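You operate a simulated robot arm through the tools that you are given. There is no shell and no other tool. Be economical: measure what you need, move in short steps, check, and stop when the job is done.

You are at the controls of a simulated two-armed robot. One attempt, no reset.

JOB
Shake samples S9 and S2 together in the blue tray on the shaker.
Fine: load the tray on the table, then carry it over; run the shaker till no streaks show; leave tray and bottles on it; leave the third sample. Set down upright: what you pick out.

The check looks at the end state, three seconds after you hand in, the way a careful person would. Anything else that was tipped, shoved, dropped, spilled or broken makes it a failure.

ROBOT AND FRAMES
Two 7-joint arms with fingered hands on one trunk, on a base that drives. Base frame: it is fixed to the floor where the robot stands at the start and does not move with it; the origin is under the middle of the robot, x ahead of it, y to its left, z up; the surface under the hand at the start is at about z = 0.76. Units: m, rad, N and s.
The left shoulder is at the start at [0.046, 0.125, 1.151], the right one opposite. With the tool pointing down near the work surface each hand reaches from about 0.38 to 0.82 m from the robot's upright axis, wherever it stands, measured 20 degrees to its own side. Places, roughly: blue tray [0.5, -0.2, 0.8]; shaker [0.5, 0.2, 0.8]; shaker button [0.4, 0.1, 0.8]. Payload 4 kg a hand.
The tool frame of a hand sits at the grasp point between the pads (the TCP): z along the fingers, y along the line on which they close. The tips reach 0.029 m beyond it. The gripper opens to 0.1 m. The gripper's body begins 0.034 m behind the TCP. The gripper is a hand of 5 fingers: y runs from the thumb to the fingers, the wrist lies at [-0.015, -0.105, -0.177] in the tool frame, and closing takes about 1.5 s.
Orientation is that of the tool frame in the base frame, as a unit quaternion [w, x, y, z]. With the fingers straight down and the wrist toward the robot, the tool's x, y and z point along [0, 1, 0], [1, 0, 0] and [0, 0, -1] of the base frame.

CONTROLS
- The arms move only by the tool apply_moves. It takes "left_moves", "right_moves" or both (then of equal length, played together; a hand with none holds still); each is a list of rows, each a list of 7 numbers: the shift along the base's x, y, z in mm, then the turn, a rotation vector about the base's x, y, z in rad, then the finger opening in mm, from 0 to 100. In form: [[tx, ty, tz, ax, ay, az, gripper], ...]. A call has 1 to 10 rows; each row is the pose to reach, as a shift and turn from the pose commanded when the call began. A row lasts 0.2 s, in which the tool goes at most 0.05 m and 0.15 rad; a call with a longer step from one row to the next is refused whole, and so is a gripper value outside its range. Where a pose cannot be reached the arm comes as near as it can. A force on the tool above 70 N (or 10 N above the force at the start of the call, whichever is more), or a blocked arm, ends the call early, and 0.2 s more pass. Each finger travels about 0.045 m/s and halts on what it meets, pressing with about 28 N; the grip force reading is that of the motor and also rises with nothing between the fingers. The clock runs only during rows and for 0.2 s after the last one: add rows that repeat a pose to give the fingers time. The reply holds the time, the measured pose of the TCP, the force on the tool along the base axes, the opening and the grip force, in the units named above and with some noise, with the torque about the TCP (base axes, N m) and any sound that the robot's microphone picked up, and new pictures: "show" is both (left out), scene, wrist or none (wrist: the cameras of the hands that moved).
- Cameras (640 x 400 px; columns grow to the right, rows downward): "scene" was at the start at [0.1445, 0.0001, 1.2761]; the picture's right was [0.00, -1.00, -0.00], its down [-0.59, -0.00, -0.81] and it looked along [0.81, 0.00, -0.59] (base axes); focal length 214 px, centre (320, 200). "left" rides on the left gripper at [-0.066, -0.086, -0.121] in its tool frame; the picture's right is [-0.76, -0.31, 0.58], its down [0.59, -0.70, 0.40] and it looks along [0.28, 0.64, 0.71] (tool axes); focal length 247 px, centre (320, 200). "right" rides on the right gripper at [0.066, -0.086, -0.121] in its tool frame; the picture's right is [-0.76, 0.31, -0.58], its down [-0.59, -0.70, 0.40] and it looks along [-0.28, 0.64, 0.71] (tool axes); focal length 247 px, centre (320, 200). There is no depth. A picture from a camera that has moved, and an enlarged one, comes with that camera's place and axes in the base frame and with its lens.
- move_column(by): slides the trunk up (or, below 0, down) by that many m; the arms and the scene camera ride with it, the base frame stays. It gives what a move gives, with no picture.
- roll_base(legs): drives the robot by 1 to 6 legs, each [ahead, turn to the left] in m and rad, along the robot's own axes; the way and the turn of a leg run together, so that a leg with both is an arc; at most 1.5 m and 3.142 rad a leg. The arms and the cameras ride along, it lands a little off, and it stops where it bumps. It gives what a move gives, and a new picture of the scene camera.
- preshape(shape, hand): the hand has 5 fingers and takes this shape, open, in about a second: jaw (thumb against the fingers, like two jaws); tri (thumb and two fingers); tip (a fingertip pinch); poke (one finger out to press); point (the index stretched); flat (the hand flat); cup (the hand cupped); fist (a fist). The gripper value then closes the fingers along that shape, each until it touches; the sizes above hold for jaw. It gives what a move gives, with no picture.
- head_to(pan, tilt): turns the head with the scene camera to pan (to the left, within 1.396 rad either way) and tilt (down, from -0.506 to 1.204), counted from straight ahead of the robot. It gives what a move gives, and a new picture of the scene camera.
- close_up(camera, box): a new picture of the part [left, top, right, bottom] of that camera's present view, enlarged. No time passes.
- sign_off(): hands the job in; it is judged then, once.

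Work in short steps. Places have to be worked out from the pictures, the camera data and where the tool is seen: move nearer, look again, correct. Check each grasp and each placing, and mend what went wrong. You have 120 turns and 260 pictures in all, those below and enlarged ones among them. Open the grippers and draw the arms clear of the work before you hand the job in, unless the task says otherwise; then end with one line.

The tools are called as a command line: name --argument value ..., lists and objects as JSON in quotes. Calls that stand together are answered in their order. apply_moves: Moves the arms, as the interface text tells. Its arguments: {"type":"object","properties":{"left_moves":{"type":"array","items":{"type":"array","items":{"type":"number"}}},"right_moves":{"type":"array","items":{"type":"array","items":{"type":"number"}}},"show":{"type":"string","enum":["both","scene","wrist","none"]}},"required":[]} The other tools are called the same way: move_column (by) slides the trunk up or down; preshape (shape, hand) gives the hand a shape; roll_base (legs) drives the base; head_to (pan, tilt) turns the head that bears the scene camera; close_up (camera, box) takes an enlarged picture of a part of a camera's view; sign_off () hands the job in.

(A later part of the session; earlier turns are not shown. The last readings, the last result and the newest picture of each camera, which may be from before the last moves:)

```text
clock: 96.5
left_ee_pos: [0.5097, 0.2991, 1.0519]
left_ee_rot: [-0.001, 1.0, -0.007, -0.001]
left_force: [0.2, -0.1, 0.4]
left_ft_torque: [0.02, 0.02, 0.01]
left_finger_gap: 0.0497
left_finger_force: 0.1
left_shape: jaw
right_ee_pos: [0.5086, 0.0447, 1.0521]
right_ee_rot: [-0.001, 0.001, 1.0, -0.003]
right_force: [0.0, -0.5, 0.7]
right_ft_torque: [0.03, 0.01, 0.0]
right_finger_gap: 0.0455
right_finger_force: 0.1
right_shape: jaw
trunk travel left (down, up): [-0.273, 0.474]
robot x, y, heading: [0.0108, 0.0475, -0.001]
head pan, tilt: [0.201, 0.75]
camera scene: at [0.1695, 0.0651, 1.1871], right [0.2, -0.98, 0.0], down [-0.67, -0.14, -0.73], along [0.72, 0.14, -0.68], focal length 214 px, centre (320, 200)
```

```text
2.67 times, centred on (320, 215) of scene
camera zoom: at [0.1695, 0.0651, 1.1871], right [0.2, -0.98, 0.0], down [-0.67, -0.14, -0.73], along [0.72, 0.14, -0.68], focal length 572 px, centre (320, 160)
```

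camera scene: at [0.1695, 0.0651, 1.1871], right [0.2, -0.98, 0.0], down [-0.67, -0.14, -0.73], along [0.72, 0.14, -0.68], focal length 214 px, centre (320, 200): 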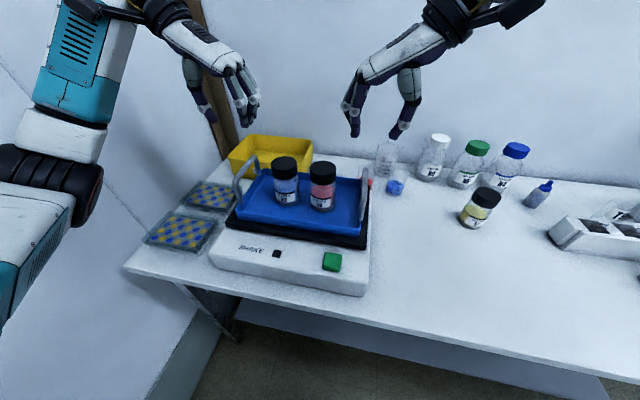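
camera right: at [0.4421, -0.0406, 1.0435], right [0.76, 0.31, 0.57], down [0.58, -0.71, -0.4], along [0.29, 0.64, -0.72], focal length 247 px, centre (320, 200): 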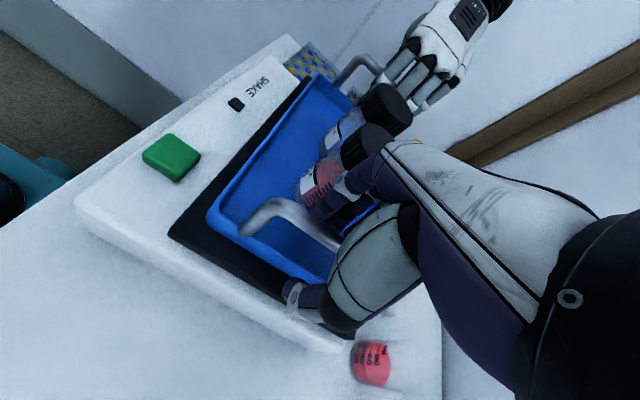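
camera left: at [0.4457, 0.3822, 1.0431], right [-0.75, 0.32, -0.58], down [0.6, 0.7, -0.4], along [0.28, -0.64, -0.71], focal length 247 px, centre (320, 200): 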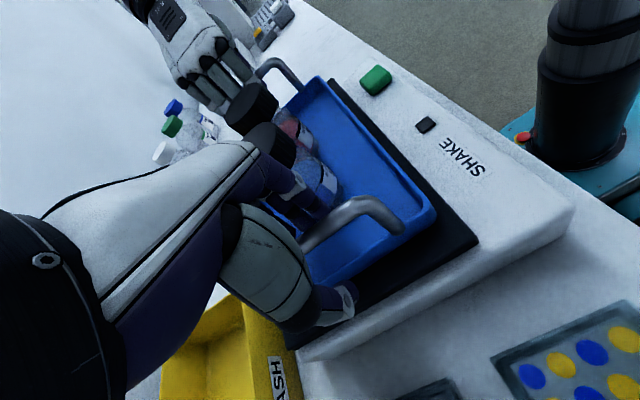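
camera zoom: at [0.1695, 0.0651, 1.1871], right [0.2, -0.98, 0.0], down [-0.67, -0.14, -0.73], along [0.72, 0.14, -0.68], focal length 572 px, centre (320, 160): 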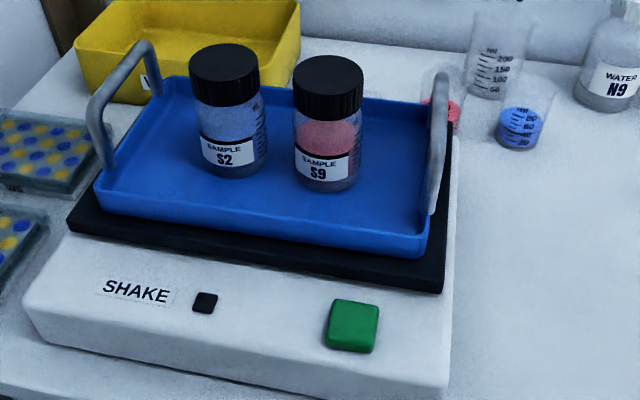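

Tray and bottles sit well. Now shape the right hand to poke, pull the left hand in from the wall, and back up a little so the button is within comfortable reach.

apply_moves --right_moves '[[0, -20, 10, 0, 0, -0.14, 46], [0, -40, 20, 0, 0, -0.28, 46], [0, -60, 30, 0, 0, -0.42, 46], [0, -80, 40, 0, 0, -0.56, 46], [0, -100, 40, 0, 0, -0.7, 46], [0, -100, 40, 0, 0, -0.8, 46]]' --left_moves '[[0, -15, 15, 0, 0, 0.14, 50], [0, -30, 30, 0, 0, 0.28, 50], [0, -45, 50, 0, 0, 0.42, 50], [0, -60, 70, 0, 0, 0.56, 50], [0, -70, 90, 0, 0, 0.7, 50], [0, -70, 100, 0, 0, 0.8, 50]]' --show "none"

preshape --shape "poke" --hand "right"

roll_base --legs '[[-0.12, 0], [0, 0.12]]'

close_up --camera "right" --box '[0, 0, 640, 400]'

```text
clock: 97.9
left_ee_pos: [0.5101, 0.2291, 1.1543]
left_ee_rot: [-0.002, 0.923, 0.385, 0.0]
left_force: [-0.3, 0.6, 0.5]
left_ft_torque: [0.01, 0.02, 0.0]
left_finger_gap: 0.0499
left_finger_force: 0.1
left_shape: jaw
right_ee_pos: [0.5085, -0.0583, 1.0923]
right_ee_rot: [-0.001, 0.393, 0.919, -0.001]
right_force: [-0.3, 0.0, -0.4]
right_ft_torque: [0.02, 0.0, 0.03]
right_finger_gap: 0.0453
right_finger_force: 0.1
right_shape: jaw
trunk travel left (down, up): [-0.273, 0.474]
robot x, y, heading: [0.011, 0.0488, 0.0]
head pan, tilt: [0.201, 0.75]
```

```text
clock: 98.8
left_ee_pos: [0.5116, 0.2288, 1.1537]
left_ee_rot: [-0.001, 0.923, 0.384, -0.001]
left_force: [-0.4, -0.8, -0.6]
left_ft_torque: [-0.01, -0.03, -0.02]
left_finger_gap: 0.0498
left_finger_force: 0.1
left_shape: jaw
right_ee_pos: [0.5099, -0.0591, 1.0933]
right_ee_rot: [-0.002, 0.391, 0.92, -0.002]
right_force: [0.5, -0.2, -0.3]
right_ft_torque: [0.01, 0.01, 0.01]
right_finger_gap: 0.0003
right_finger_force: 0.0
right_shape: poke
trunk travel left (down, up): [-0.273, 0.474]
robot x, y, heading: [0.0091, 0.0505, -0.002]
head pan, tilt: [0.201, 0.75]
```

```text
clock: 100.6
left_ee_pos: [0.3645, 0.2837, 1.1535]
left_ee_rot: [-0.001, 0.9, 0.436, -0.001]
left_force: [0.8, -0.1, -0.7]
left_ft_torque: [0.03, 0.01, -0.05]
left_finger_gap: 0.05
left_finger_force: 0.0
left_shape: jaw
right_ee_pos: [0.3968, 0.0005, 1.0929]
right_ee_rot: [-0.001, 0.338, 0.941, -0.002]
right_force: [-0.1, -1.3, 0.3]
right_ft_torque: [0.02, 0.02, 0.0]
right_finger_gap: 0.0001
right_finger_force: 0.1
right_shape: poke
trunk travel left (down, up): [-0.273, 0.474]
robot x, y, heading: [-0.1145, 0.0512, 0.115]
head pan, tilt: [0.201, 0.75]
camera scene: at [0.045, 0.0836, 1.187], right [0.31, -0.95, 0.0], down [-0.65, -0.21, -0.73], along [0.69, 0.23, -0.68], focal length 214 px, centre (320, 200)
```

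scene: 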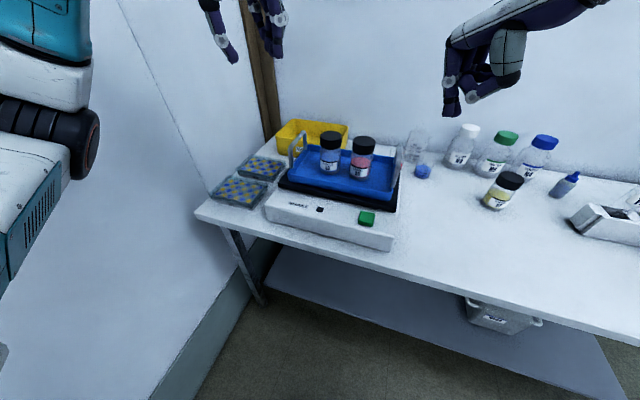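

```text
1.00 times, centred on (320, 200) of right (not enlarged: the box is as wide or as high as the picture)
camera zoom: at [0.2917, -0.0241, 1.2133], right [0.78, -0.24, 0.57], down [0.0, -0.92, -0.4], along [0.62, 0.31, -0.72], focal length 247 px, centre (320, 200)
```

zoom: 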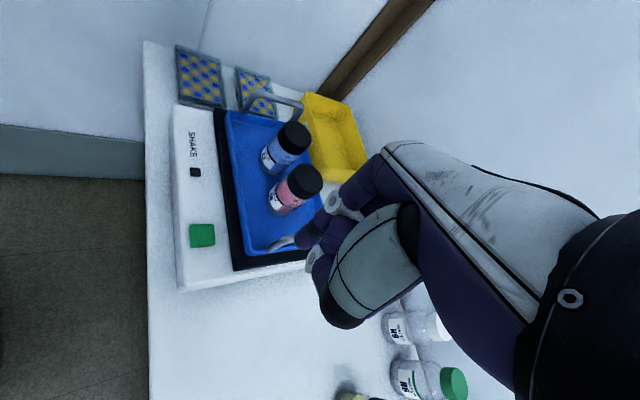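

The poke fingertip is ~28 mm beyond the TCP. The button sits around (0.393,0.086). Move above it to TCP z≈0.90 and look.

apply_moves --right_moves '[[-1, 20, 0, 0, 0, 0, 0], [-2, 40, -20, 0, 0, 0, 0], [-3, 60, -50, 0, 0, 0, 0], [-4, 75, -85, 0, 0, 0, 0], [-4, 85, -120, 0, 0, 0, 0], [-4, 85, -155, 0, 0, 0, 0], [-4, 85, -185, 0, 0, 0, 0], [-4, 85, -185, 0, 0, 0, 0]]'

close_up --camera "scene" --box '[260, 110, 460, 260]'

```text
clock: 102.4
left_ee_pos: [0.3645, 0.2846, 1.1532]
left_ee_rot: [-0.002, 0.9, 0.435, 0.0]
left_force: [0.5, 0.2, 0.2]
left_ft_torque: [-0.02, 0.01, 0.0]
left_finger_gap: 0.05
left_finger_force: 0.1
left_shape: jaw
right_ee_pos: [0.393, 0.0848, 0.9093]
right_ee_rot: [-0.002, 0.338, 0.941, -0.002]
right_force: [-0.8, 0.1, 0.0]
right_ft_torque: [0.01, -0.02, -0.01]
right_finger_gap: 0.0
right_finger_force: 0.0
right_shape: poke
trunk travel left (down, up): [-0.273, 0.474]
robot x, y, heading: [-0.1093, 0.0511, 0.114]
head pan, tilt: [0.201, 0.75]
camera scene: at [0.0449, 0.0837, 1.1871], right [0.31, -0.95, 0.0], down [-0.65, -0.21, -0.73], along [0.69, 0.23, -0.68], focal length 214 px, centre (320, 200)
camera right: at [0.2878, 0.0609, 1.0301], right [0.78, -0.24, 0.57], down [0.01, -0.92, -0.4], along [0.62, 0.31, -0.72], focal length 247 px, centre (320, 200)
```

scene: 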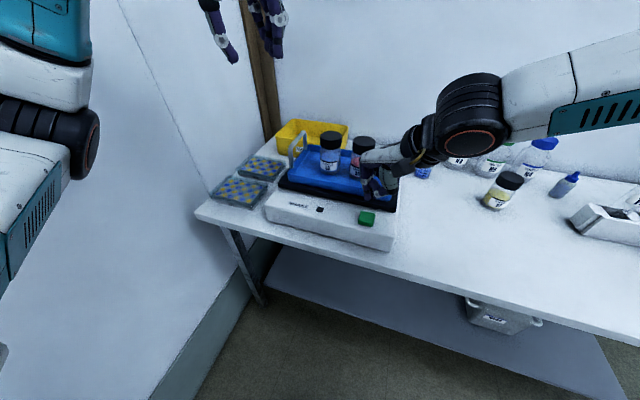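
right: 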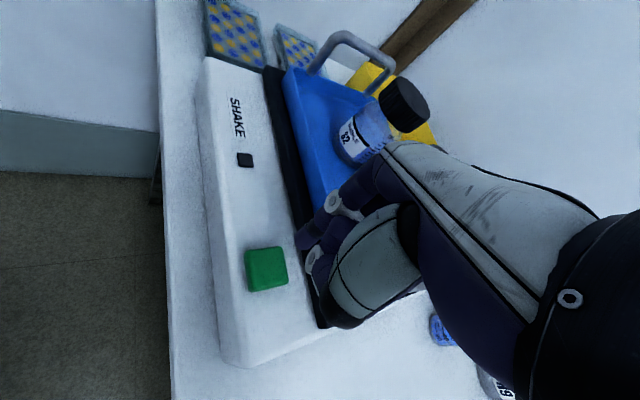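

```text
2.67 times, centred on (360, 185) of scene
camera zoom: at [0.0449, 0.0837, 1.1871], right [0.31, -0.95, 0.0], down [-0.65, -0.21, -0.73], along [0.69, 0.23, -0.68], focal length 572 px, centre (213, 240)
```

zoom: 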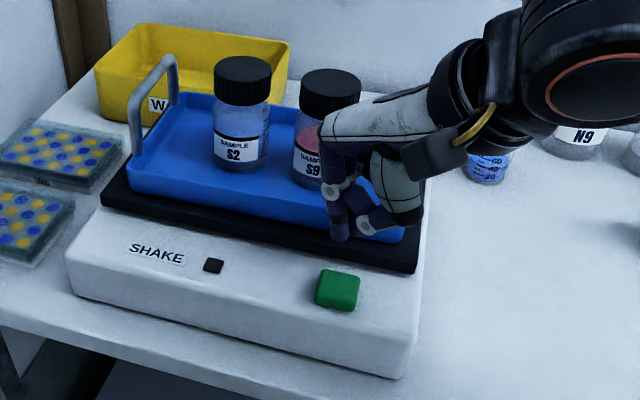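

Button confirmed at (0.390,0.0855). Descend to near it.

apply_moves --right_moves '[[-3, 0, -15, 0, 0, 0, 0], [-3, 0, -30, 0, 0, 0, 0], [-3, 0, -45, 0, 0, 0, 0], [-3, 0, -45, 0, 0, 0, 0]]'

close_up --camera "scene" --box '[260, 110, 460, 260]'

```text
clock: 103.4
left_ee_pos: [0.3642, 0.2851, 1.1531]
left_ee_rot: [-0.001, 0.9, 0.436, -0.001]
left_force: [0.1, -0.8, 0.1]
left_ft_torque: [0.03, -0.05, -0.03]
left_finger_gap: 0.0498
left_finger_force: 0.1
left_shape: jaw
right_ee_pos: [0.3904, 0.0845, 0.8622]
right_ee_rot: [-0.001, 0.338, 0.941, -0.002]
right_force: [-1.3, 0.5, 2.0]
right_ft_torque: [-0.02, -0.02, -0.06]
right_finger_gap: 0.0
right_finger_force: 0.1
right_shape: poke
trunk travel left (down, up): [-0.273, 0.474]
robot x, y, heading: [-0.1118, 0.0488, 0.113]
head pan, tilt: [0.201, 0.75]
heard: click
camera scene: at [0.0449, 0.0837, 1.187], right [0.31, -0.95, 0.0], down [-0.65, -0.21, -0.73], along [0.69, 0.23, -0.68], focal length 214 px, centre (320, 200)
camera right: at [0.2852, 0.061, 0.9835], right [0.78, -0.24, 0.58], down [0.01, -0.92, -0.4], along [0.62, 0.31, -0.72], focal length 247 px, centre (320, 200)
```

scene: 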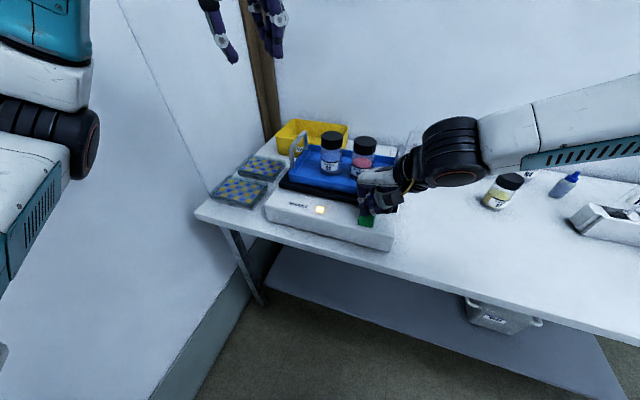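
right: 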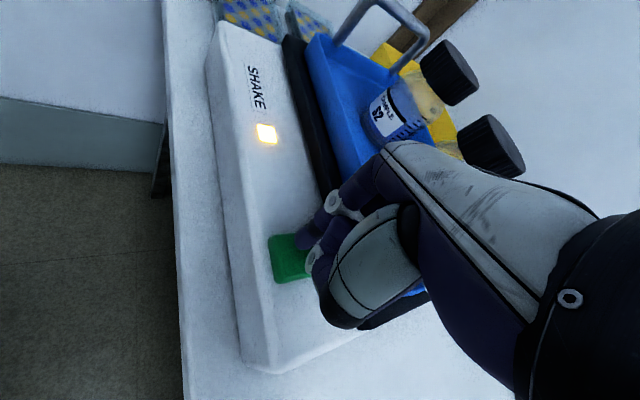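

```text
2.67 times, centred on (360, 185) of scene
camera zoom: at [0.0449, 0.0837, 1.187], right [0.31, -0.95, 0.0], down [-0.65, -0.21, -0.73], along [0.69, 0.23, -0.68], focal length 572 px, centre (213, 240)
```

zoom: 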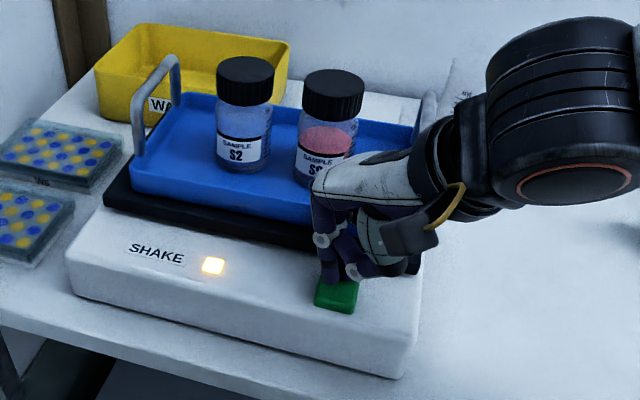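

Click heard and the lamp lit: the shaker is running. Lift the finger straight off and watch.

apply_moves --right_moves '[[0, 0, 20, 0, 0, 0, 0], [-5, -5, 45, 0, 0, 0, 0], [-15, -25, 75, 0, 0, 0, 0], [-20, -60, 100, 0, 0, 0, 0], [-20, -100, 120, 0, 0, 0, 0]]' --show "none"

close_up --camera "scene" --box '[260, 110, 420, 230]'

close_up --camera "scene" --box '[310, 120, 390, 180]'

```text
clock: 104.6
left_ee_pos: [0.3643, 0.2817, 1.1526]
left_ee_rot: [-0.002, 0.9, 0.436, -0.001]
left_force: [-0.7, -0.7, -0.5]
left_ft_torque: [0.0, 0.01, -0.02]
left_finger_gap: 0.0497
left_finger_force: 0.1
left_shape: jaw
right_ee_pos: [0.3685, -0.0186, 0.9838]
right_ee_rot: [-0.001, 0.338, 0.941, -0.002]
right_force: [-0.1, 0.1, -0.2]
right_ft_torque: [0.03, -0.04, 0.0]
right_finger_gap: 0.0
right_finger_force: 0.0
right_shape: poke
trunk travel left (down, up): [-0.273, 0.474]
robot x, y, heading: [-0.111, 0.0484, 0.114]
head pan, tilt: [0.201, 0.75]
```

```text
3.33 times, centred on (340, 170) of scene
camera zoom: at [0.0447, 0.083, 1.1871], right [0.31, -0.95, 0.0], down [-0.65, -0.21, -0.73], along [0.69, 0.23, -0.68], focal length 715 px, centre (253, 300)
```

zoom: 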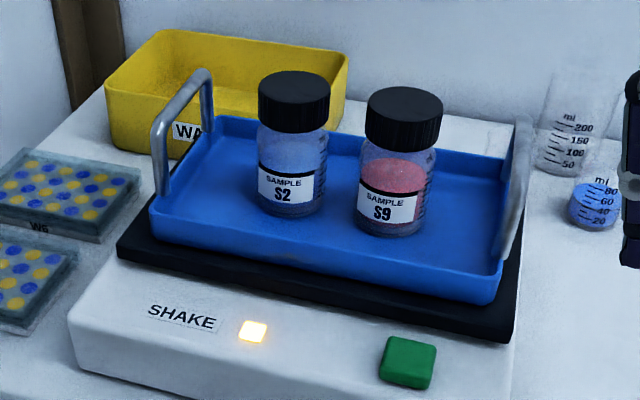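

```text
6.67 times, centred on (350, 150) of scene
camera zoom: at [0.0447, 0.083, 1.1871], right [0.31, -0.95, 0.0], down [-0.65, -0.21, -0.73], along [0.69, 0.23, -0.68], focal length 1430 px, centre (120, 533)
```

zoom: 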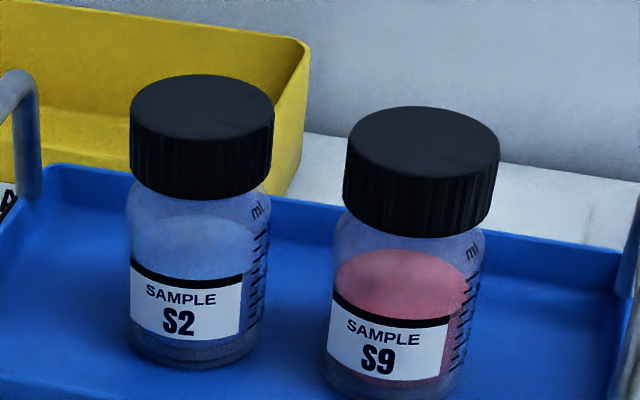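

The shaker is running and the tray is stable. Wait two seconds and look again, also with the right wrist camera.

apply_moves --right_moves '[[0, 0, 0, 0, 0, 0, 0], [0, 0, 0, 0, 0, 0, 0], [0, 0, 0, 0, 0, 0, 0], [0, 0, 0, 0, 0, 0, 0], [0, 0, 0, 0, 0, 0, 0], [0, 0, 0, 0, 0, 0, 0], [0, 0, 0, 0, 0, 0, 0], [0, 0, 0, 0, 0, 0, 0], [0, 0, 0, 0, 0, 0, 0], [0, 0, 0, 0, 0, 0, 0]]' --show "wrist"

close_up --camera "scene" --box '[310, 120, 390, 180]'

```text
clock: 106.8
left_ee_pos: [0.3645, 0.2833, 1.1536]
left_ee_rot: [-0.002, 0.9, 0.436, -0.001]
left_force: [-0.7, -0.3, 0.6]
left_ft_torque: [-0.02, -0.01, 0.01]
left_finger_gap: 0.0501
left_finger_force: 0.1
left_shape: jaw
right_ee_pos: [0.3702, -0.0181, 0.9842]
right_ee_rot: [-0.002, 0.338, 0.941, -0.003]
right_force: [-0.5, 0.1, -0.5]
right_ft_torque: [0.01, -0.01, 0.0]
right_finger_gap: 0.0
right_finger_force: 0.0
right_shape: poke
trunk travel left (down, up): [-0.273, 0.474]
robot x, y, heading: [-0.1129, 0.0484, 0.117]
head pan, tilt: [0.201, 0.75]
camera right: at [0.264, -0.0422, 1.1046], right [0.78, -0.24, 0.57], down [0.0, -0.92, -0.4], along [0.62, 0.31, -0.72], focal length 247 px, centre (320, 200)
```

right: 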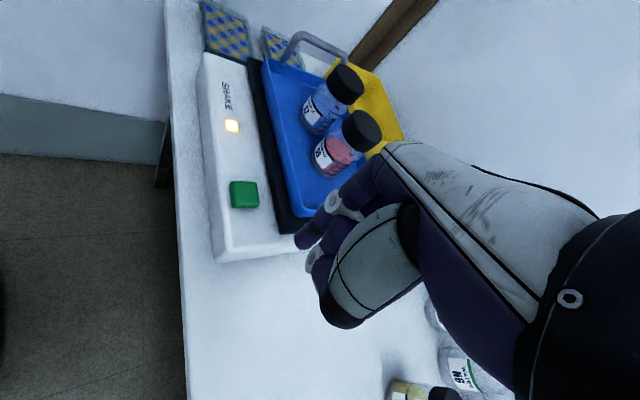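

```text
6.67 times, centred on (350, 150) of scene
camera zoom: at [0.045, 0.0837, 1.187], right [0.31, -0.95, 0.0], down [-0.65, -0.21, -0.73], along [0.69, 0.23, -0.68], focal length 1430 px, centre (120, 533)
```

zoom: 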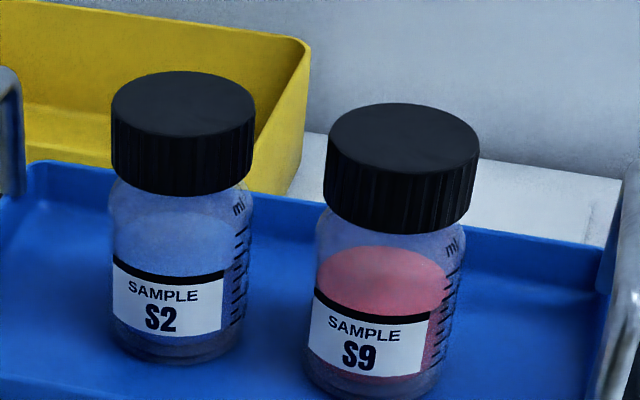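

Enlarge the bottles in the right camera to look for streaks.

close_up --camera "right" --box '[290, 55, 390, 185]'

```text
3.08 times, centred on (340, 120) of right
camera zoom: at [0.264, -0.0422, 1.1046], right [0.78, -0.24, 0.57], down [0.0, -0.92, -0.4], along [0.62, 0.31, -0.72], focal length 760 px, centre (258, 446)
```

zoom: 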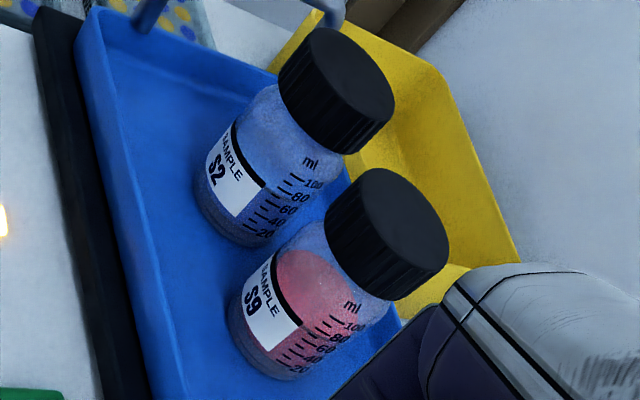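

The zoom renders sharply, so I zoom harder on the liquids.

close_up --camera "scene" --box '[318, 138, 374, 173]'

close_up --camera "right" --box '[300, 75, 370, 185]'

```text
11.43 times, centred on (346, 156) of scene
camera zoom: at [0.045, 0.0837, 1.187], right [0.31, -0.95, 0.0], down [-0.65, -0.21, -0.73], along [0.69, 0.23, -0.68], focal length 2451 px, centre (23, 709)
```

zoom: 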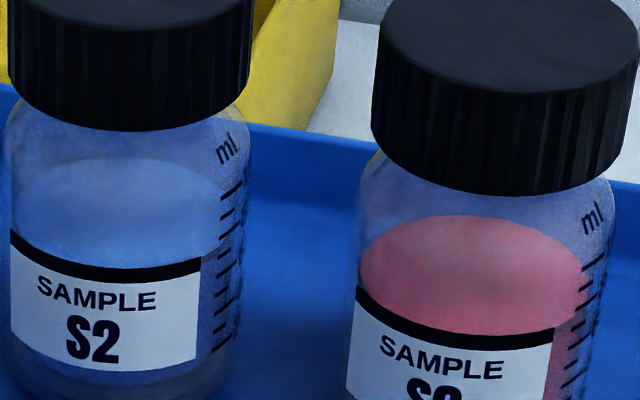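

```text
3.64 times, centred on (335, 130) of right
camera zoom: at [0.264, -0.0422, 1.1046], right [0.78, -0.24, 0.57], down [0.0, -0.92, -0.4], along [0.62, 0.31, -0.72], focal length 898 px, centre (266, 454)
```

zoom: 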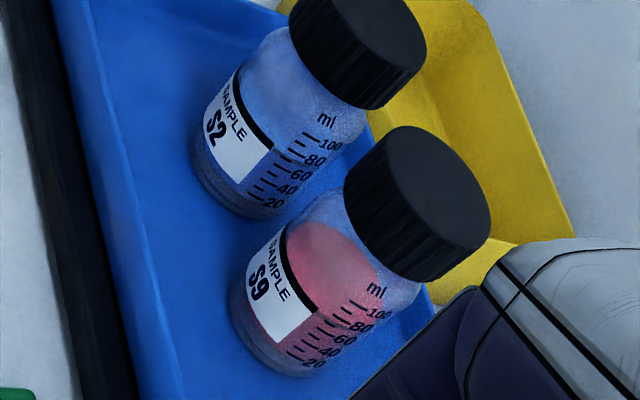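

For comparison, look at the unshaken S7 for what streaks look like.

close_up --camera "scene" --box '[476, 165, 532, 215]'

apply_moves --right_moves '[[0, 0, 0, 0, 0, 0, 0], [0, 0, 0, 0, 0, 0, 0], [0, 0, 0, 0, 0, 0, 0], [0, 0, 0, 0, 0, 0, 0], [0, 0, 0, 0, 0, 0, 0], [0, 0, 0, 0, 0, 0, 0], [0, 0, 0, 0, 0, 0, 0], [0, 0, 0, 0, 0, 0, 0], [0, 0, 0, 0, 0, 0, 0], [0, 0, 0, 0, 0, 0, 0]]' --show "none"

close_up --camera "scene" --box '[314, 136, 378, 176]'

```text
8.00 times, centred on (504, 190) of scene
camera zoom: at [0.045, 0.0837, 1.187], right [0.31, -0.95, 0.0], down [-0.65, -0.21, -0.73], along [0.69, 0.23, -0.68], focal length 1716 px, centre (-1152, 280)
```

zoom: 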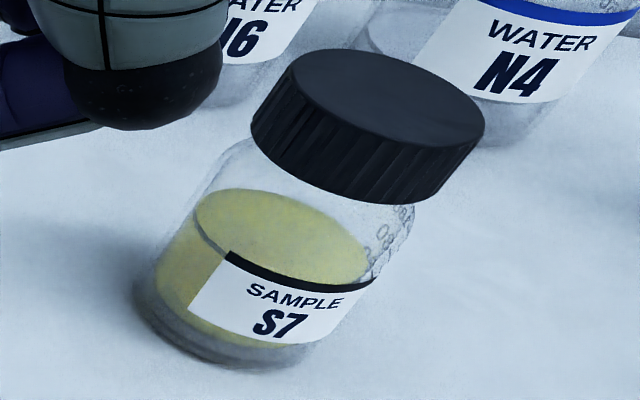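

```text
clock: 109.0
left_ee_pos: [0.3632, 0.2841, 1.1533]
left_ee_rot: [-0.002, 0.9, 0.437, -0.001]
left_force: [0.0, 0.1, -0.6]
left_ft_torque: [0.0, 0.01, 0.02]
left_finger_gap: 0.0497
left_finger_force: 0.0
left_shape: jaw
right_ee_pos: [0.3696, -0.019, 0.9837]
right_ee_rot: [-0.002, 0.338, 0.941, -0.002]
right_force: [-0.9, -0.2, -0.6]
right_ft_torque: [0.02, 0.01, -0.02]
right_finger_gap: 0.0002
right_finger_force: 0.1
right_shape: poke
trunk travel left (down, up): [-0.273, 0.474]
robot x, y, heading: [-0.1165, 0.0481, 0.113]
head pan, tilt: [0.201, 0.75]
```

```text
10.00 times, centred on (346, 156) of scene
camera zoom: at [0.045, 0.0837, 1.187], right [0.31, -0.95, 0.0], down [-0.65, -0.21, -0.73], along [0.69, 0.23, -0.68], focal length 2145 px, centre (60, 640)
```

zoom: 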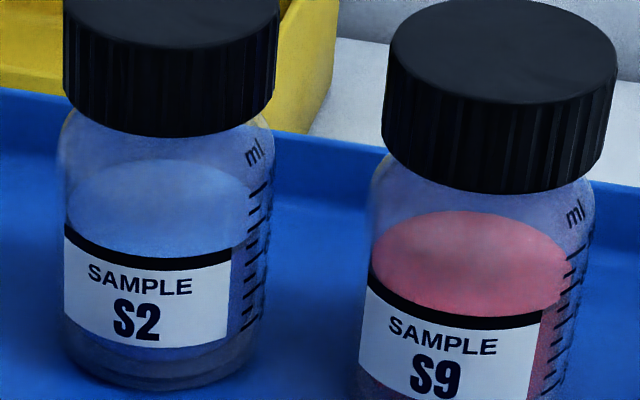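

Faint darker patches linger in S9's surface. Keep shaking; wait several more seconds.

apply_moves --right_moves '[[0, 0, 0, 0, 0, 0, 0], [0, 0, 0, 0, 0, 0, 0], [0, 0, 0, 0, 0, 0, 0], [0, 0, 0, 0, 0, 0, 0], [0, 0, 0, 0, 0, 0, 0], [0, 0, 0, 0, 0, 0, 0], [0, 0, 0, 0, 0, 0, 0], [0, 0, 0, 0, 0, 0, 0], [0, 0, 0, 0, 0, 0, 0], [0, 0, 0, 0, 0, 0, 0]]' --show "none"

apply_moves --right_moves '[[0, 0, 0, 0, 0, 0, 0], [0, 0, 0, 0, 0, 0, 0], [0, 0, 0, 0, 0, 0, 0], [0, 0, 0, 0, 0, 0, 0], [0, 0, 0, 0, 0, 0, 0], [0, 0, 0, 0, 0, 0, 0], [0, 0, 0, 0, 0, 0, 0], [0, 0, 0, 0, 0, 0, 0], [0, 0, 0, 0, 0, 0, 0], [0, 0, 0, 0, 0, 0, 0]]' --show "none"

close_up --camera "scene" --box '[314, 136, 378, 176]'

close_up --camera "scene" --box '[260, 110, 420, 230]'

```text
clock: 111.2
left_ee_pos: [0.3625, 0.2842, 1.1538]
left_ee_rot: [-0.001, 0.9, 0.436, -0.001]
left_force: [-0.6, 0.1, 0.2]
left_ft_torque: [0.0, 0.0, 0.01]
left_finger_gap: 0.0499
left_finger_force: 0.0
left_shape: jaw
right_ee_pos: [0.3682, -0.0193, 0.9852]
right_ee_rot: [-0.001, 0.338, 0.941, -0.002]
right_force: [0.8, -0.1, 0.1]
right_ft_torque: [-0.03, -0.02, -0.02]
right_finger_gap: 0.0
right_finger_force: 0.1
right_shape: poke
trunk travel left (down, up): [-0.273, 0.474]
robot x, y, heading: [-0.1122, 0.05, 0.114]
head pan, tilt: [0.201, 0.75]
```

```text
clock: 113.4
left_ee_pos: [0.3635, 0.2838, 1.1526]
left_ee_rot: [-0.002, 0.9, 0.436, -0.001]
left_force: [-0.1, 0.6, -0.1]
left_ft_torque: [0.03, 0.02, 0.02]
left_finger_gap: 0.0496
left_finger_force: 0.1
left_shape: jaw
right_ee_pos: [0.3702, -0.0181, 0.9843]
right_ee_rot: [-0.002, 0.337, 0.941, -0.002]
right_force: [-0.4, 0.4, -0.2]
right_ft_torque: [0.01, -0.02, 0.0]
right_finger_gap: 0.0
right_finger_force: 0.1
right_shape: poke
trunk travel left (down, up): [-0.273, 0.474]
robot x, y, heading: [-0.1097, 0.0499, 0.117]
head pan, tilt: [0.201, 0.75]
```

```text
10.00 times, centred on (346, 156) of scene
camera zoom: at [0.045, 0.0837, 1.187], right [0.31, -0.95, 0.0], down [-0.65, -0.21, -0.73], along [0.69, 0.23, -0.68], focal length 2145 px, centre (60, 640)
```

zoom: 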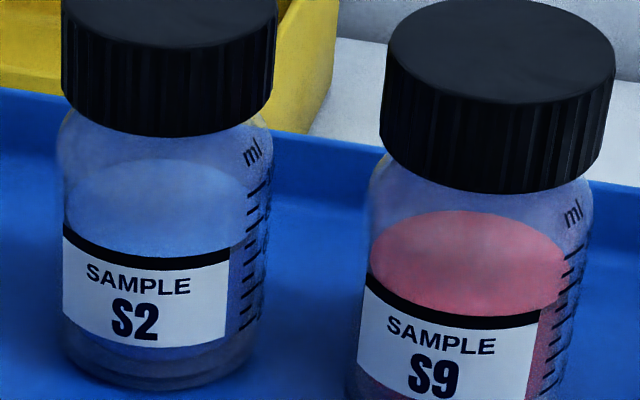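

```text
3.33 times, centred on (340, 170) of scene
camera zoom: at [0.045, 0.0837, 1.187], right [0.31, -0.95, 0.0], down [-0.65, -0.21, -0.73], along [0.69, 0.23, -0.68], focal length 715 px, centre (253, 300)
```

zoom: 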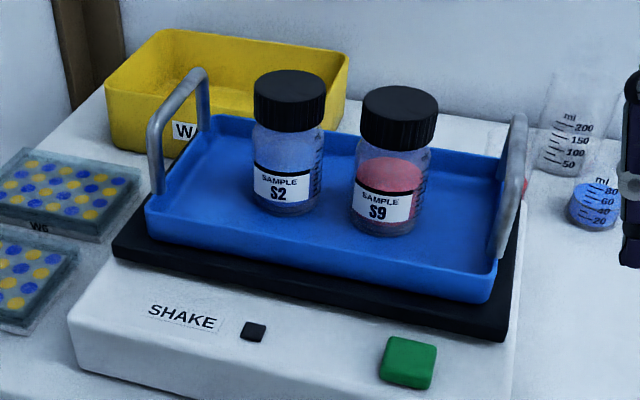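

The lamp went out: the shaker ended its cycle by itself. I now inspect the liquids for streaks from the wrist cameras.

close_up --camera "right" --box '[308, 110, 364, 180]'

close_up --camera "left" --box '[0, 0, 640, 400]'

close_up --camera "scene" --box '[344, 150, 372, 170]'

```text
5.71 times, centred on (336, 145) of right
camera zoom: at [0.264, -0.0422, 1.1046], right [0.78, -0.24, 0.57], down [0.0, -0.92, -0.4], along [0.62, 0.31, -0.72], focal length 1411 px, centre (229, 514)
```

zoom: 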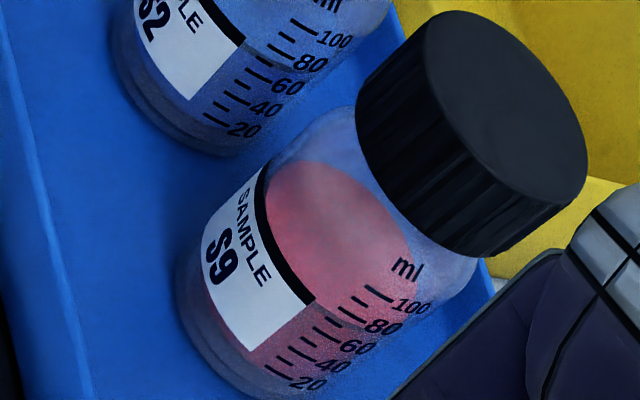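

```text
1.00 times, centred on (320, 200) of left (not enlarged: the box is as wide or as high as the picture)
camera zoom: at [0.2582, 0.286, 1.2748], right [-0.71, -0.4, -0.58], down [-0.19, 0.9, -0.4], along [0.68, -0.17, -0.71], focal length 247 px, centre (320, 200)
```

zoom: 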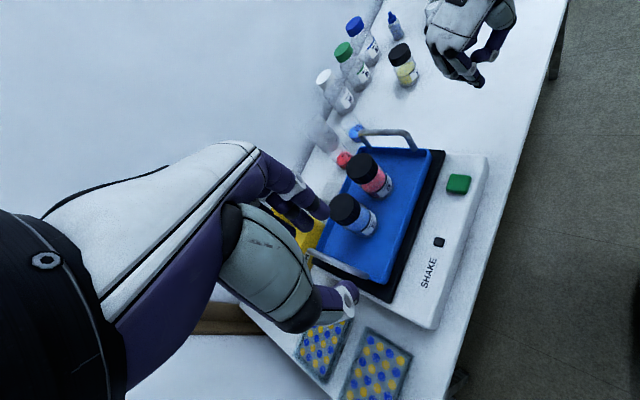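

```text
16.00 times, centred on (358, 160) of scene
camera zoom: at [0.045, 0.0837, 1.187], right [0.31, -0.95, 0.0], down [-0.65, -0.21, -0.73], along [0.69, 0.23, -0.68], focal length 3432 px, centre (-288, 840)
```

zoom: 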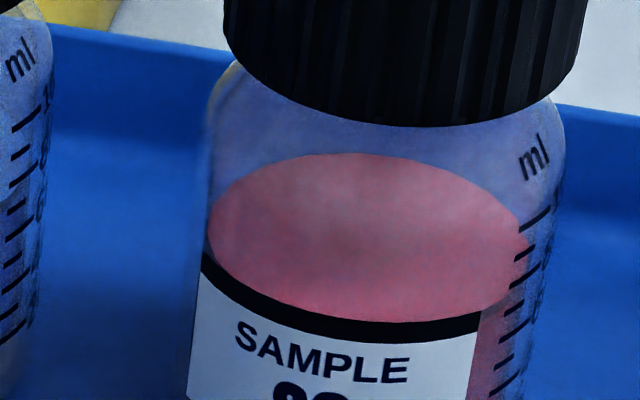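

Look at the label-free backs through the left camera.

close_up --camera "left" --box '[320, 145, 410, 245]'

close_up --camera "left" --box '[355, 155, 400, 200]'

close_up --camera "left" --box '[380, 35, 430, 95]'

```text
4.00 times, centred on (365, 195) of left
camera zoom: at [0.2582, 0.286, 1.2748], right [-0.71, -0.4, -0.58], down [-0.19, 0.9, -0.4], along [0.68, -0.17, -0.71], focal length 988 px, centre (140, 220)
```

zoom: 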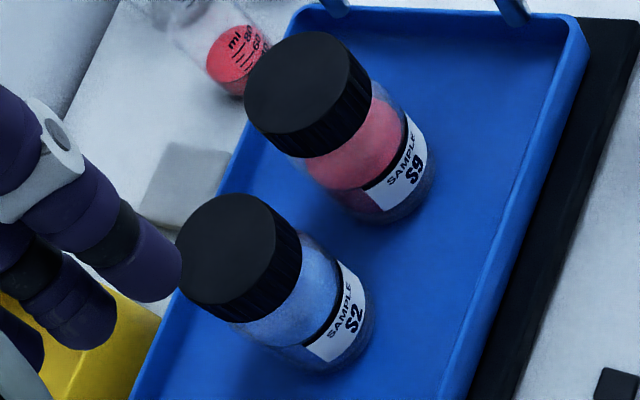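

```text
8.89 times, centred on (378, 178) of left
camera zoom: at [0.2582, 0.286, 1.2748], right [-0.71, -0.4, -0.58], down [-0.19, 0.9, -0.4], along [0.68, -0.17, -0.71], focal length 2195 px, centre (-191, 400)
```

zoom: 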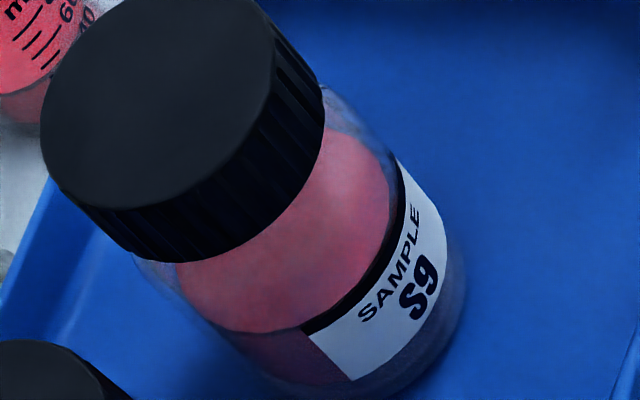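

```text
6.67 times, centred on (405, 65) of left
camera zoom: at [0.2582, 0.286, 1.2748], right [-0.71, -0.4, -0.58], down [-0.19, 0.9, -0.4], along [0.68, -0.17, -0.71], focal length 1646 px, centre (-247, 1100)
```

zoom: 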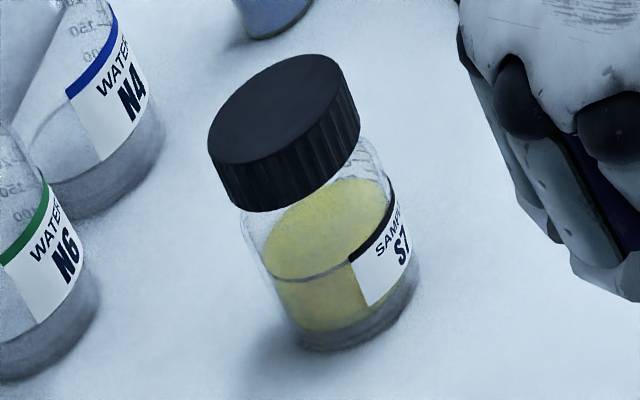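

Streaks are hard to rule out from here, and over-shaking does no harm, so I run another cycle: go back above the button and get a closer look at the bottles on the way.

apply_moves --right_moves '[[0, 40, 0, 0, 0, 0, 0], [5, 75, -20, 0, 0, 0, 0], [15, 98, -45, 0, 0, 0, 0], [21, 104, -80, 0, 0, 0, 0], [21, 104, -80, 0, 0, 0, 0]]' --show "wrist"

close_up --camera "right" --box '[320, 60, 440, 160]'

```text
clock: 114.6
left_ee_pos: [0.3656, 0.2845, 1.1528]
left_ee_rot: [-0.001, 0.9, 0.436, -0.001]
left_force: [0.1, 0.1, 0.1]
left_ft_torque: [-0.01, -0.03, -0.01]
left_finger_gap: 0.0498
left_finger_force: 0.0
left_shape: jaw
right_ee_pos: [0.3887, 0.0891, 0.9017]
right_ee_rot: [-0.001, 0.339, 0.941, -0.001]
right_force: [0.3, 0.2, -0.3]
right_ft_torque: [0.03, 0.03, -0.06]
right_finger_gap: 0.0
right_finger_force: 0.0
right_shape: poke
trunk travel left (down, up): [-0.273, 0.474]
robot x, y, heading: [-0.1114, 0.0511, 0.117]
head pan, tilt: [0.201, 0.75]
camera right: at [0.2847, 0.0656, 1.0231], right [0.78, -0.24, 0.57], down [0.0, -0.92, -0.4], along [0.62, 0.31, -0.72], focal length 247 px, centre (320, 200)
```

right: 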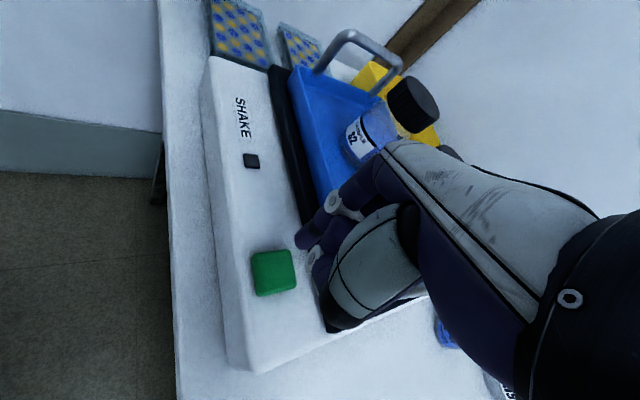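

```text
4.00 times, centred on (380, 110) of right
camera zoom: at [0.2847, 0.0656, 1.0231], right [0.78, -0.24, 0.57], down [0.0, -0.92, -0.4], along [0.62, 0.31, -0.72], focal length 988 px, centre (80, 560)
```

zoom: 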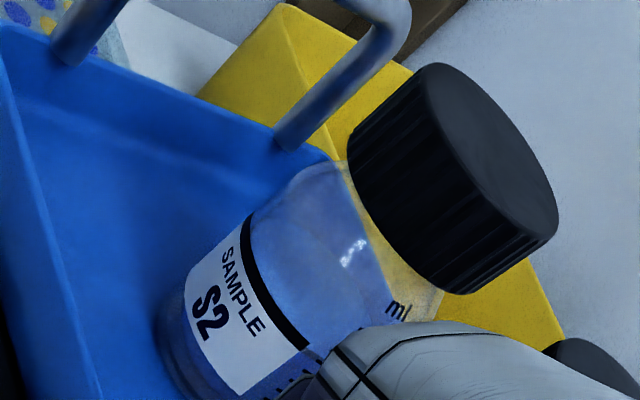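

Press again as before.

apply_moves --right_moves '[[1, -4, -15, 0, 0, 0, 0], [1, -4, -30, 0, 0, 0, 0], [1, -4, -40, 0, 0, 0, 0], [1, -4, -40, 0, 0, 0, 0], [1, -4, -20, 0, 0, 0, 0], [-5, -10, 5, 0, 0, 0, 0], [-15, -40, 35, 0, 0, 0, 0], [-18, -75, 60, 0, 0, 0, 0], [-18, -105, 80, 0, 0, 0, 0]]' --show "none"

close_up --camera "scene" --box '[260, 110, 420, 230]'

close_up --camera "scene" --box '[314, 136, 378, 176]'

```text
clock: 116.6
left_ee_pos: [0.3649, 0.2832, 1.153]
left_ee_rot: [-0.002, 0.9, 0.436, 0.0]
left_force: [0.7, -0.5, 0.1]
left_ft_torque: [-0.01, 0.0, 0.0]
left_finger_gap: 0.0497
left_finger_force: 0.0
left_shape: jaw
right_ee_pos: [0.3737, -0.0152, 0.9809]
right_ee_rot: [-0.001, 0.338, 0.941, -0.001]
right_force: [-0.6, 0.1, 0.2]
right_ft_torque: [0.01, 0.01, -0.01]
right_finger_gap: 0.0
right_finger_force: 0.1
right_shape: poke
trunk travel left (down, up): [-0.273, 0.474]
robot x, y, heading: [-0.1105, 0.0459, 0.119]
head pan, tilt: [0.201, 0.75]
heard: click
```

```text
3.33 times, centred on (340, 170) of scene
camera zoom: at [0.0447, 0.0832, 1.1871], right [0.31, -0.95, 0.0], down [-0.65, -0.21, -0.73], along [0.69, 0.23, -0.68], focal length 715 px, centre (253, 300)
```

zoom: 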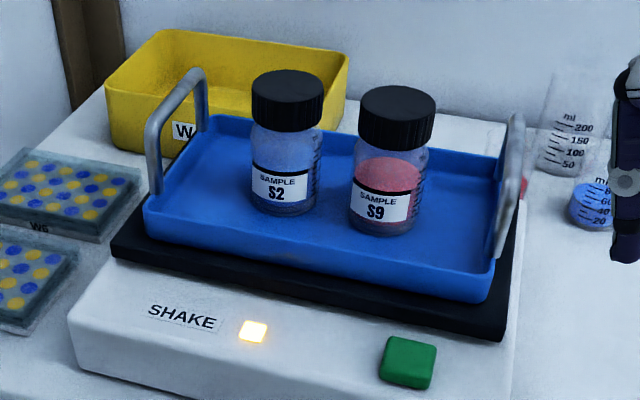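

```text
10.00 times, centred on (346, 156) of scene
camera zoom: at [0.0447, 0.0832, 1.1871], right [0.31, -0.95, 0.0], down [-0.65, -0.21, -0.73], along [0.69, 0.23, -0.68], focal length 2145 px, centre (60, 640)
```

zoom: 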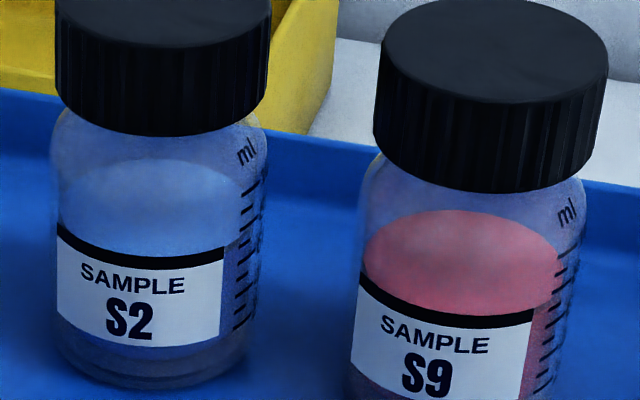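

Running again. Wait out this cycle.

apply_moves --right_moves '[[0, 0, 0, 0, 0, 0, 0], [0, 0, 0, 0, 0, 0, 0], [0, 0, 0, 0, 0, 0, 0], [0, 0, 0, 0, 0, 0, 0], [0, 0, 0, 0, 0, 0, 0], [0, 0, 0, 0, 0, 0, 0], [0, 0, 0, 0, 0, 0, 0], [0, 0, 0, 0, 0, 0, 0], [0, 0, 0, 0, 0, 0, 0], [0, 0, 0, 0, 0, 0, 0]]' --show "none"

apply_moves --right_moves '[[0, 0, 0, 0, 0, 0, 0], [0, 0, 0, 0, 0, 0, 0], [0, 0, 0, 0, 0, 0, 0], [0, 0, 0, 0, 0, 0, 0], [0, 0, 0, 0, 0, 0, 0], [0, 0, 0, 0, 0, 0, 0], [0, 0, 0, 0, 0, 0, 0], [0, 0, 0, 0, 0, 0, 0], [0, 0, 0, 0, 0, 0, 0], [0, 0, 0, 0, 0, 0, 0]]' --show "none"

apply_moves --right_moves '[[0, 0, 0, 0, 0, 0, 0], [0, 0, 0, 0, 0, 0, 0], [0, 0, 0, 0, 0, 0, 0], [0, 0, 0, 0, 0, 0, 0], [0, 0, 0, 0, 0, 0, 0], [0, 0, 0, 0, 0, 0, 0], [0, 0, 0, 0, 0, 0, 0], [0, 0, 0, 0, 0, 0, 0], [0, 0, 0, 0, 0, 0, 0], [0, 0, 0, 0, 0, 0, 0]]' --show "none"

close_up --camera "scene" --box '[260, 110, 420, 230]'

close_up --camera "left" --box '[320, 145, 410, 245]'

close_up --camera "scene" --box '[314, 136, 378, 176]'

```text
clock: 118.8
left_ee_pos: [0.3649, 0.2849, 1.1532]
left_ee_rot: [-0.002, 0.9, 0.436, -0.001]
left_force: [-0.8, 0.4, 0.3]
left_ft_torque: [0.04, 0.0, 0.0]
left_finger_gap: 0.0499
left_finger_force: 0.1
left_shape: jaw
right_ee_pos: [0.3746, -0.0147, 0.9821]
right_ee_rot: [-0.002, 0.338, 0.941, -0.003]
right_force: [0.1, -0.3, -0.5]
right_ft_torque: [-0.01, -0.02, 0.01]
right_finger_gap: 0.0002
right_finger_force: 0.0
right_shape: poke
trunk travel left (down, up): [-0.273, 0.474]
robot x, y, heading: [-0.1108, 0.0538, 0.113]
head pan, tilt: [0.201, 0.75]
```

```text
clock: 121.0
left_ee_pos: [0.3643, 0.2845, 1.152]
left_ee_rot: [-0.002, 0.9, 0.436, -0.001]
left_force: [-0.3, 0.8, 0.5]
left_ft_torque: [0.0, -0.03, 0.02]
left_finger_gap: 0.0499
left_finger_force: 0.1
left_shape: jaw
right_ee_pos: [0.3743, -0.0143, 0.9814]
right_ee_rot: [-0.002, 0.338, 0.941, -0.002]
right_force: [0.8, 0.4, 0.4]
right_ft_torque: [0.02, -0.01, -0.02]
right_finger_gap: 0.0
right_finger_force: 0.1
right_shape: poke
trunk travel left (down, up): [-0.273, 0.474]
robot x, y, heading: [-0.1119, 0.0493, 0.118]
head pan, tilt: [0.201, 0.75]
```

```text
clock: 123.2
left_ee_pos: [0.3652, 0.2855, 1.1533]
left_ee_rot: [-0.001, 0.9, 0.436, -0.001]
left_force: [0.6, -0.2, -1.0]
left_ft_torque: [-0.01, -0.01, -0.01]
left_finger_gap: 0.0498
left_finger_force: 0.0
left_shape: jaw
right_ee_pos: [0.3745, -0.014, 0.9823]
right_ee_rot: [-0.002, 0.337, 0.941, -0.003]
right_force: [-0.4, 0.9, -0.9]
right_ft_torque: [0.02, 0.0, 0.01]
right_finger_gap: 0.0
right_finger_force: 0.1
right_shape: poke
trunk travel left (down, up): [-0.273, 0.474]
robot x, y, heading: [-0.1126, 0.0479, 0.115]
head pan, tilt: [0.201, 0.75]
```

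```text
3.33 times, centred on (340, 170) of scene
camera zoom: at [0.045, 0.0837, 1.187], right [0.31, -0.95, 0.0], down [-0.65, -0.21, -0.73], along [0.69, 0.23, -0.68], focal length 715 px, centre (253, 300)
```

zoom: 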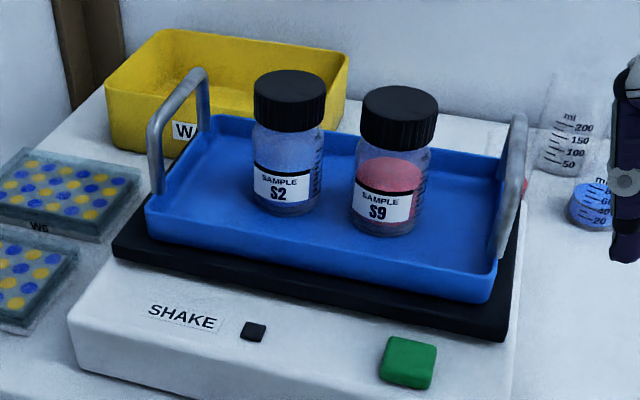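

```text
4.00 times, centred on (365, 195) of left
camera zoom: at [0.2582, 0.286, 1.2748], right [-0.71, -0.4, -0.58], down [-0.19, 0.9, -0.4], along [0.68, -0.17, -0.71], focal length 988 px, centre (140, 220)
```

zoom: 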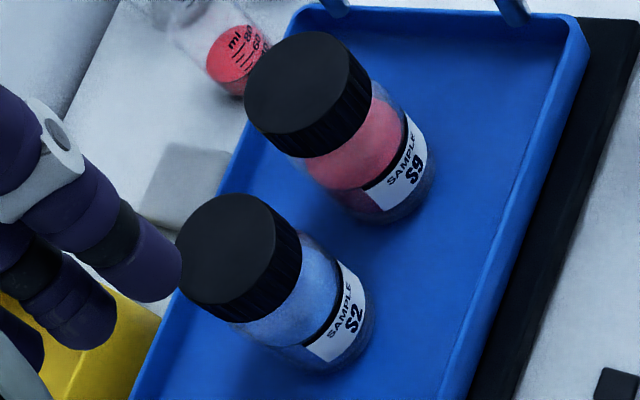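

```text
10.00 times, centred on (346, 156) of scene
camera zoom: at [0.045, 0.0837, 1.187], right [0.31, -0.95, 0.0], down [-0.65, -0.21, -0.73], along [0.69, 0.23, -0.68], focal length 2145 px, centre (60, 640)
```

zoom: 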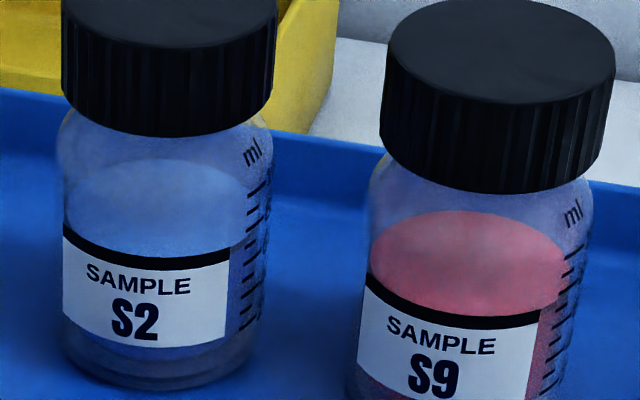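

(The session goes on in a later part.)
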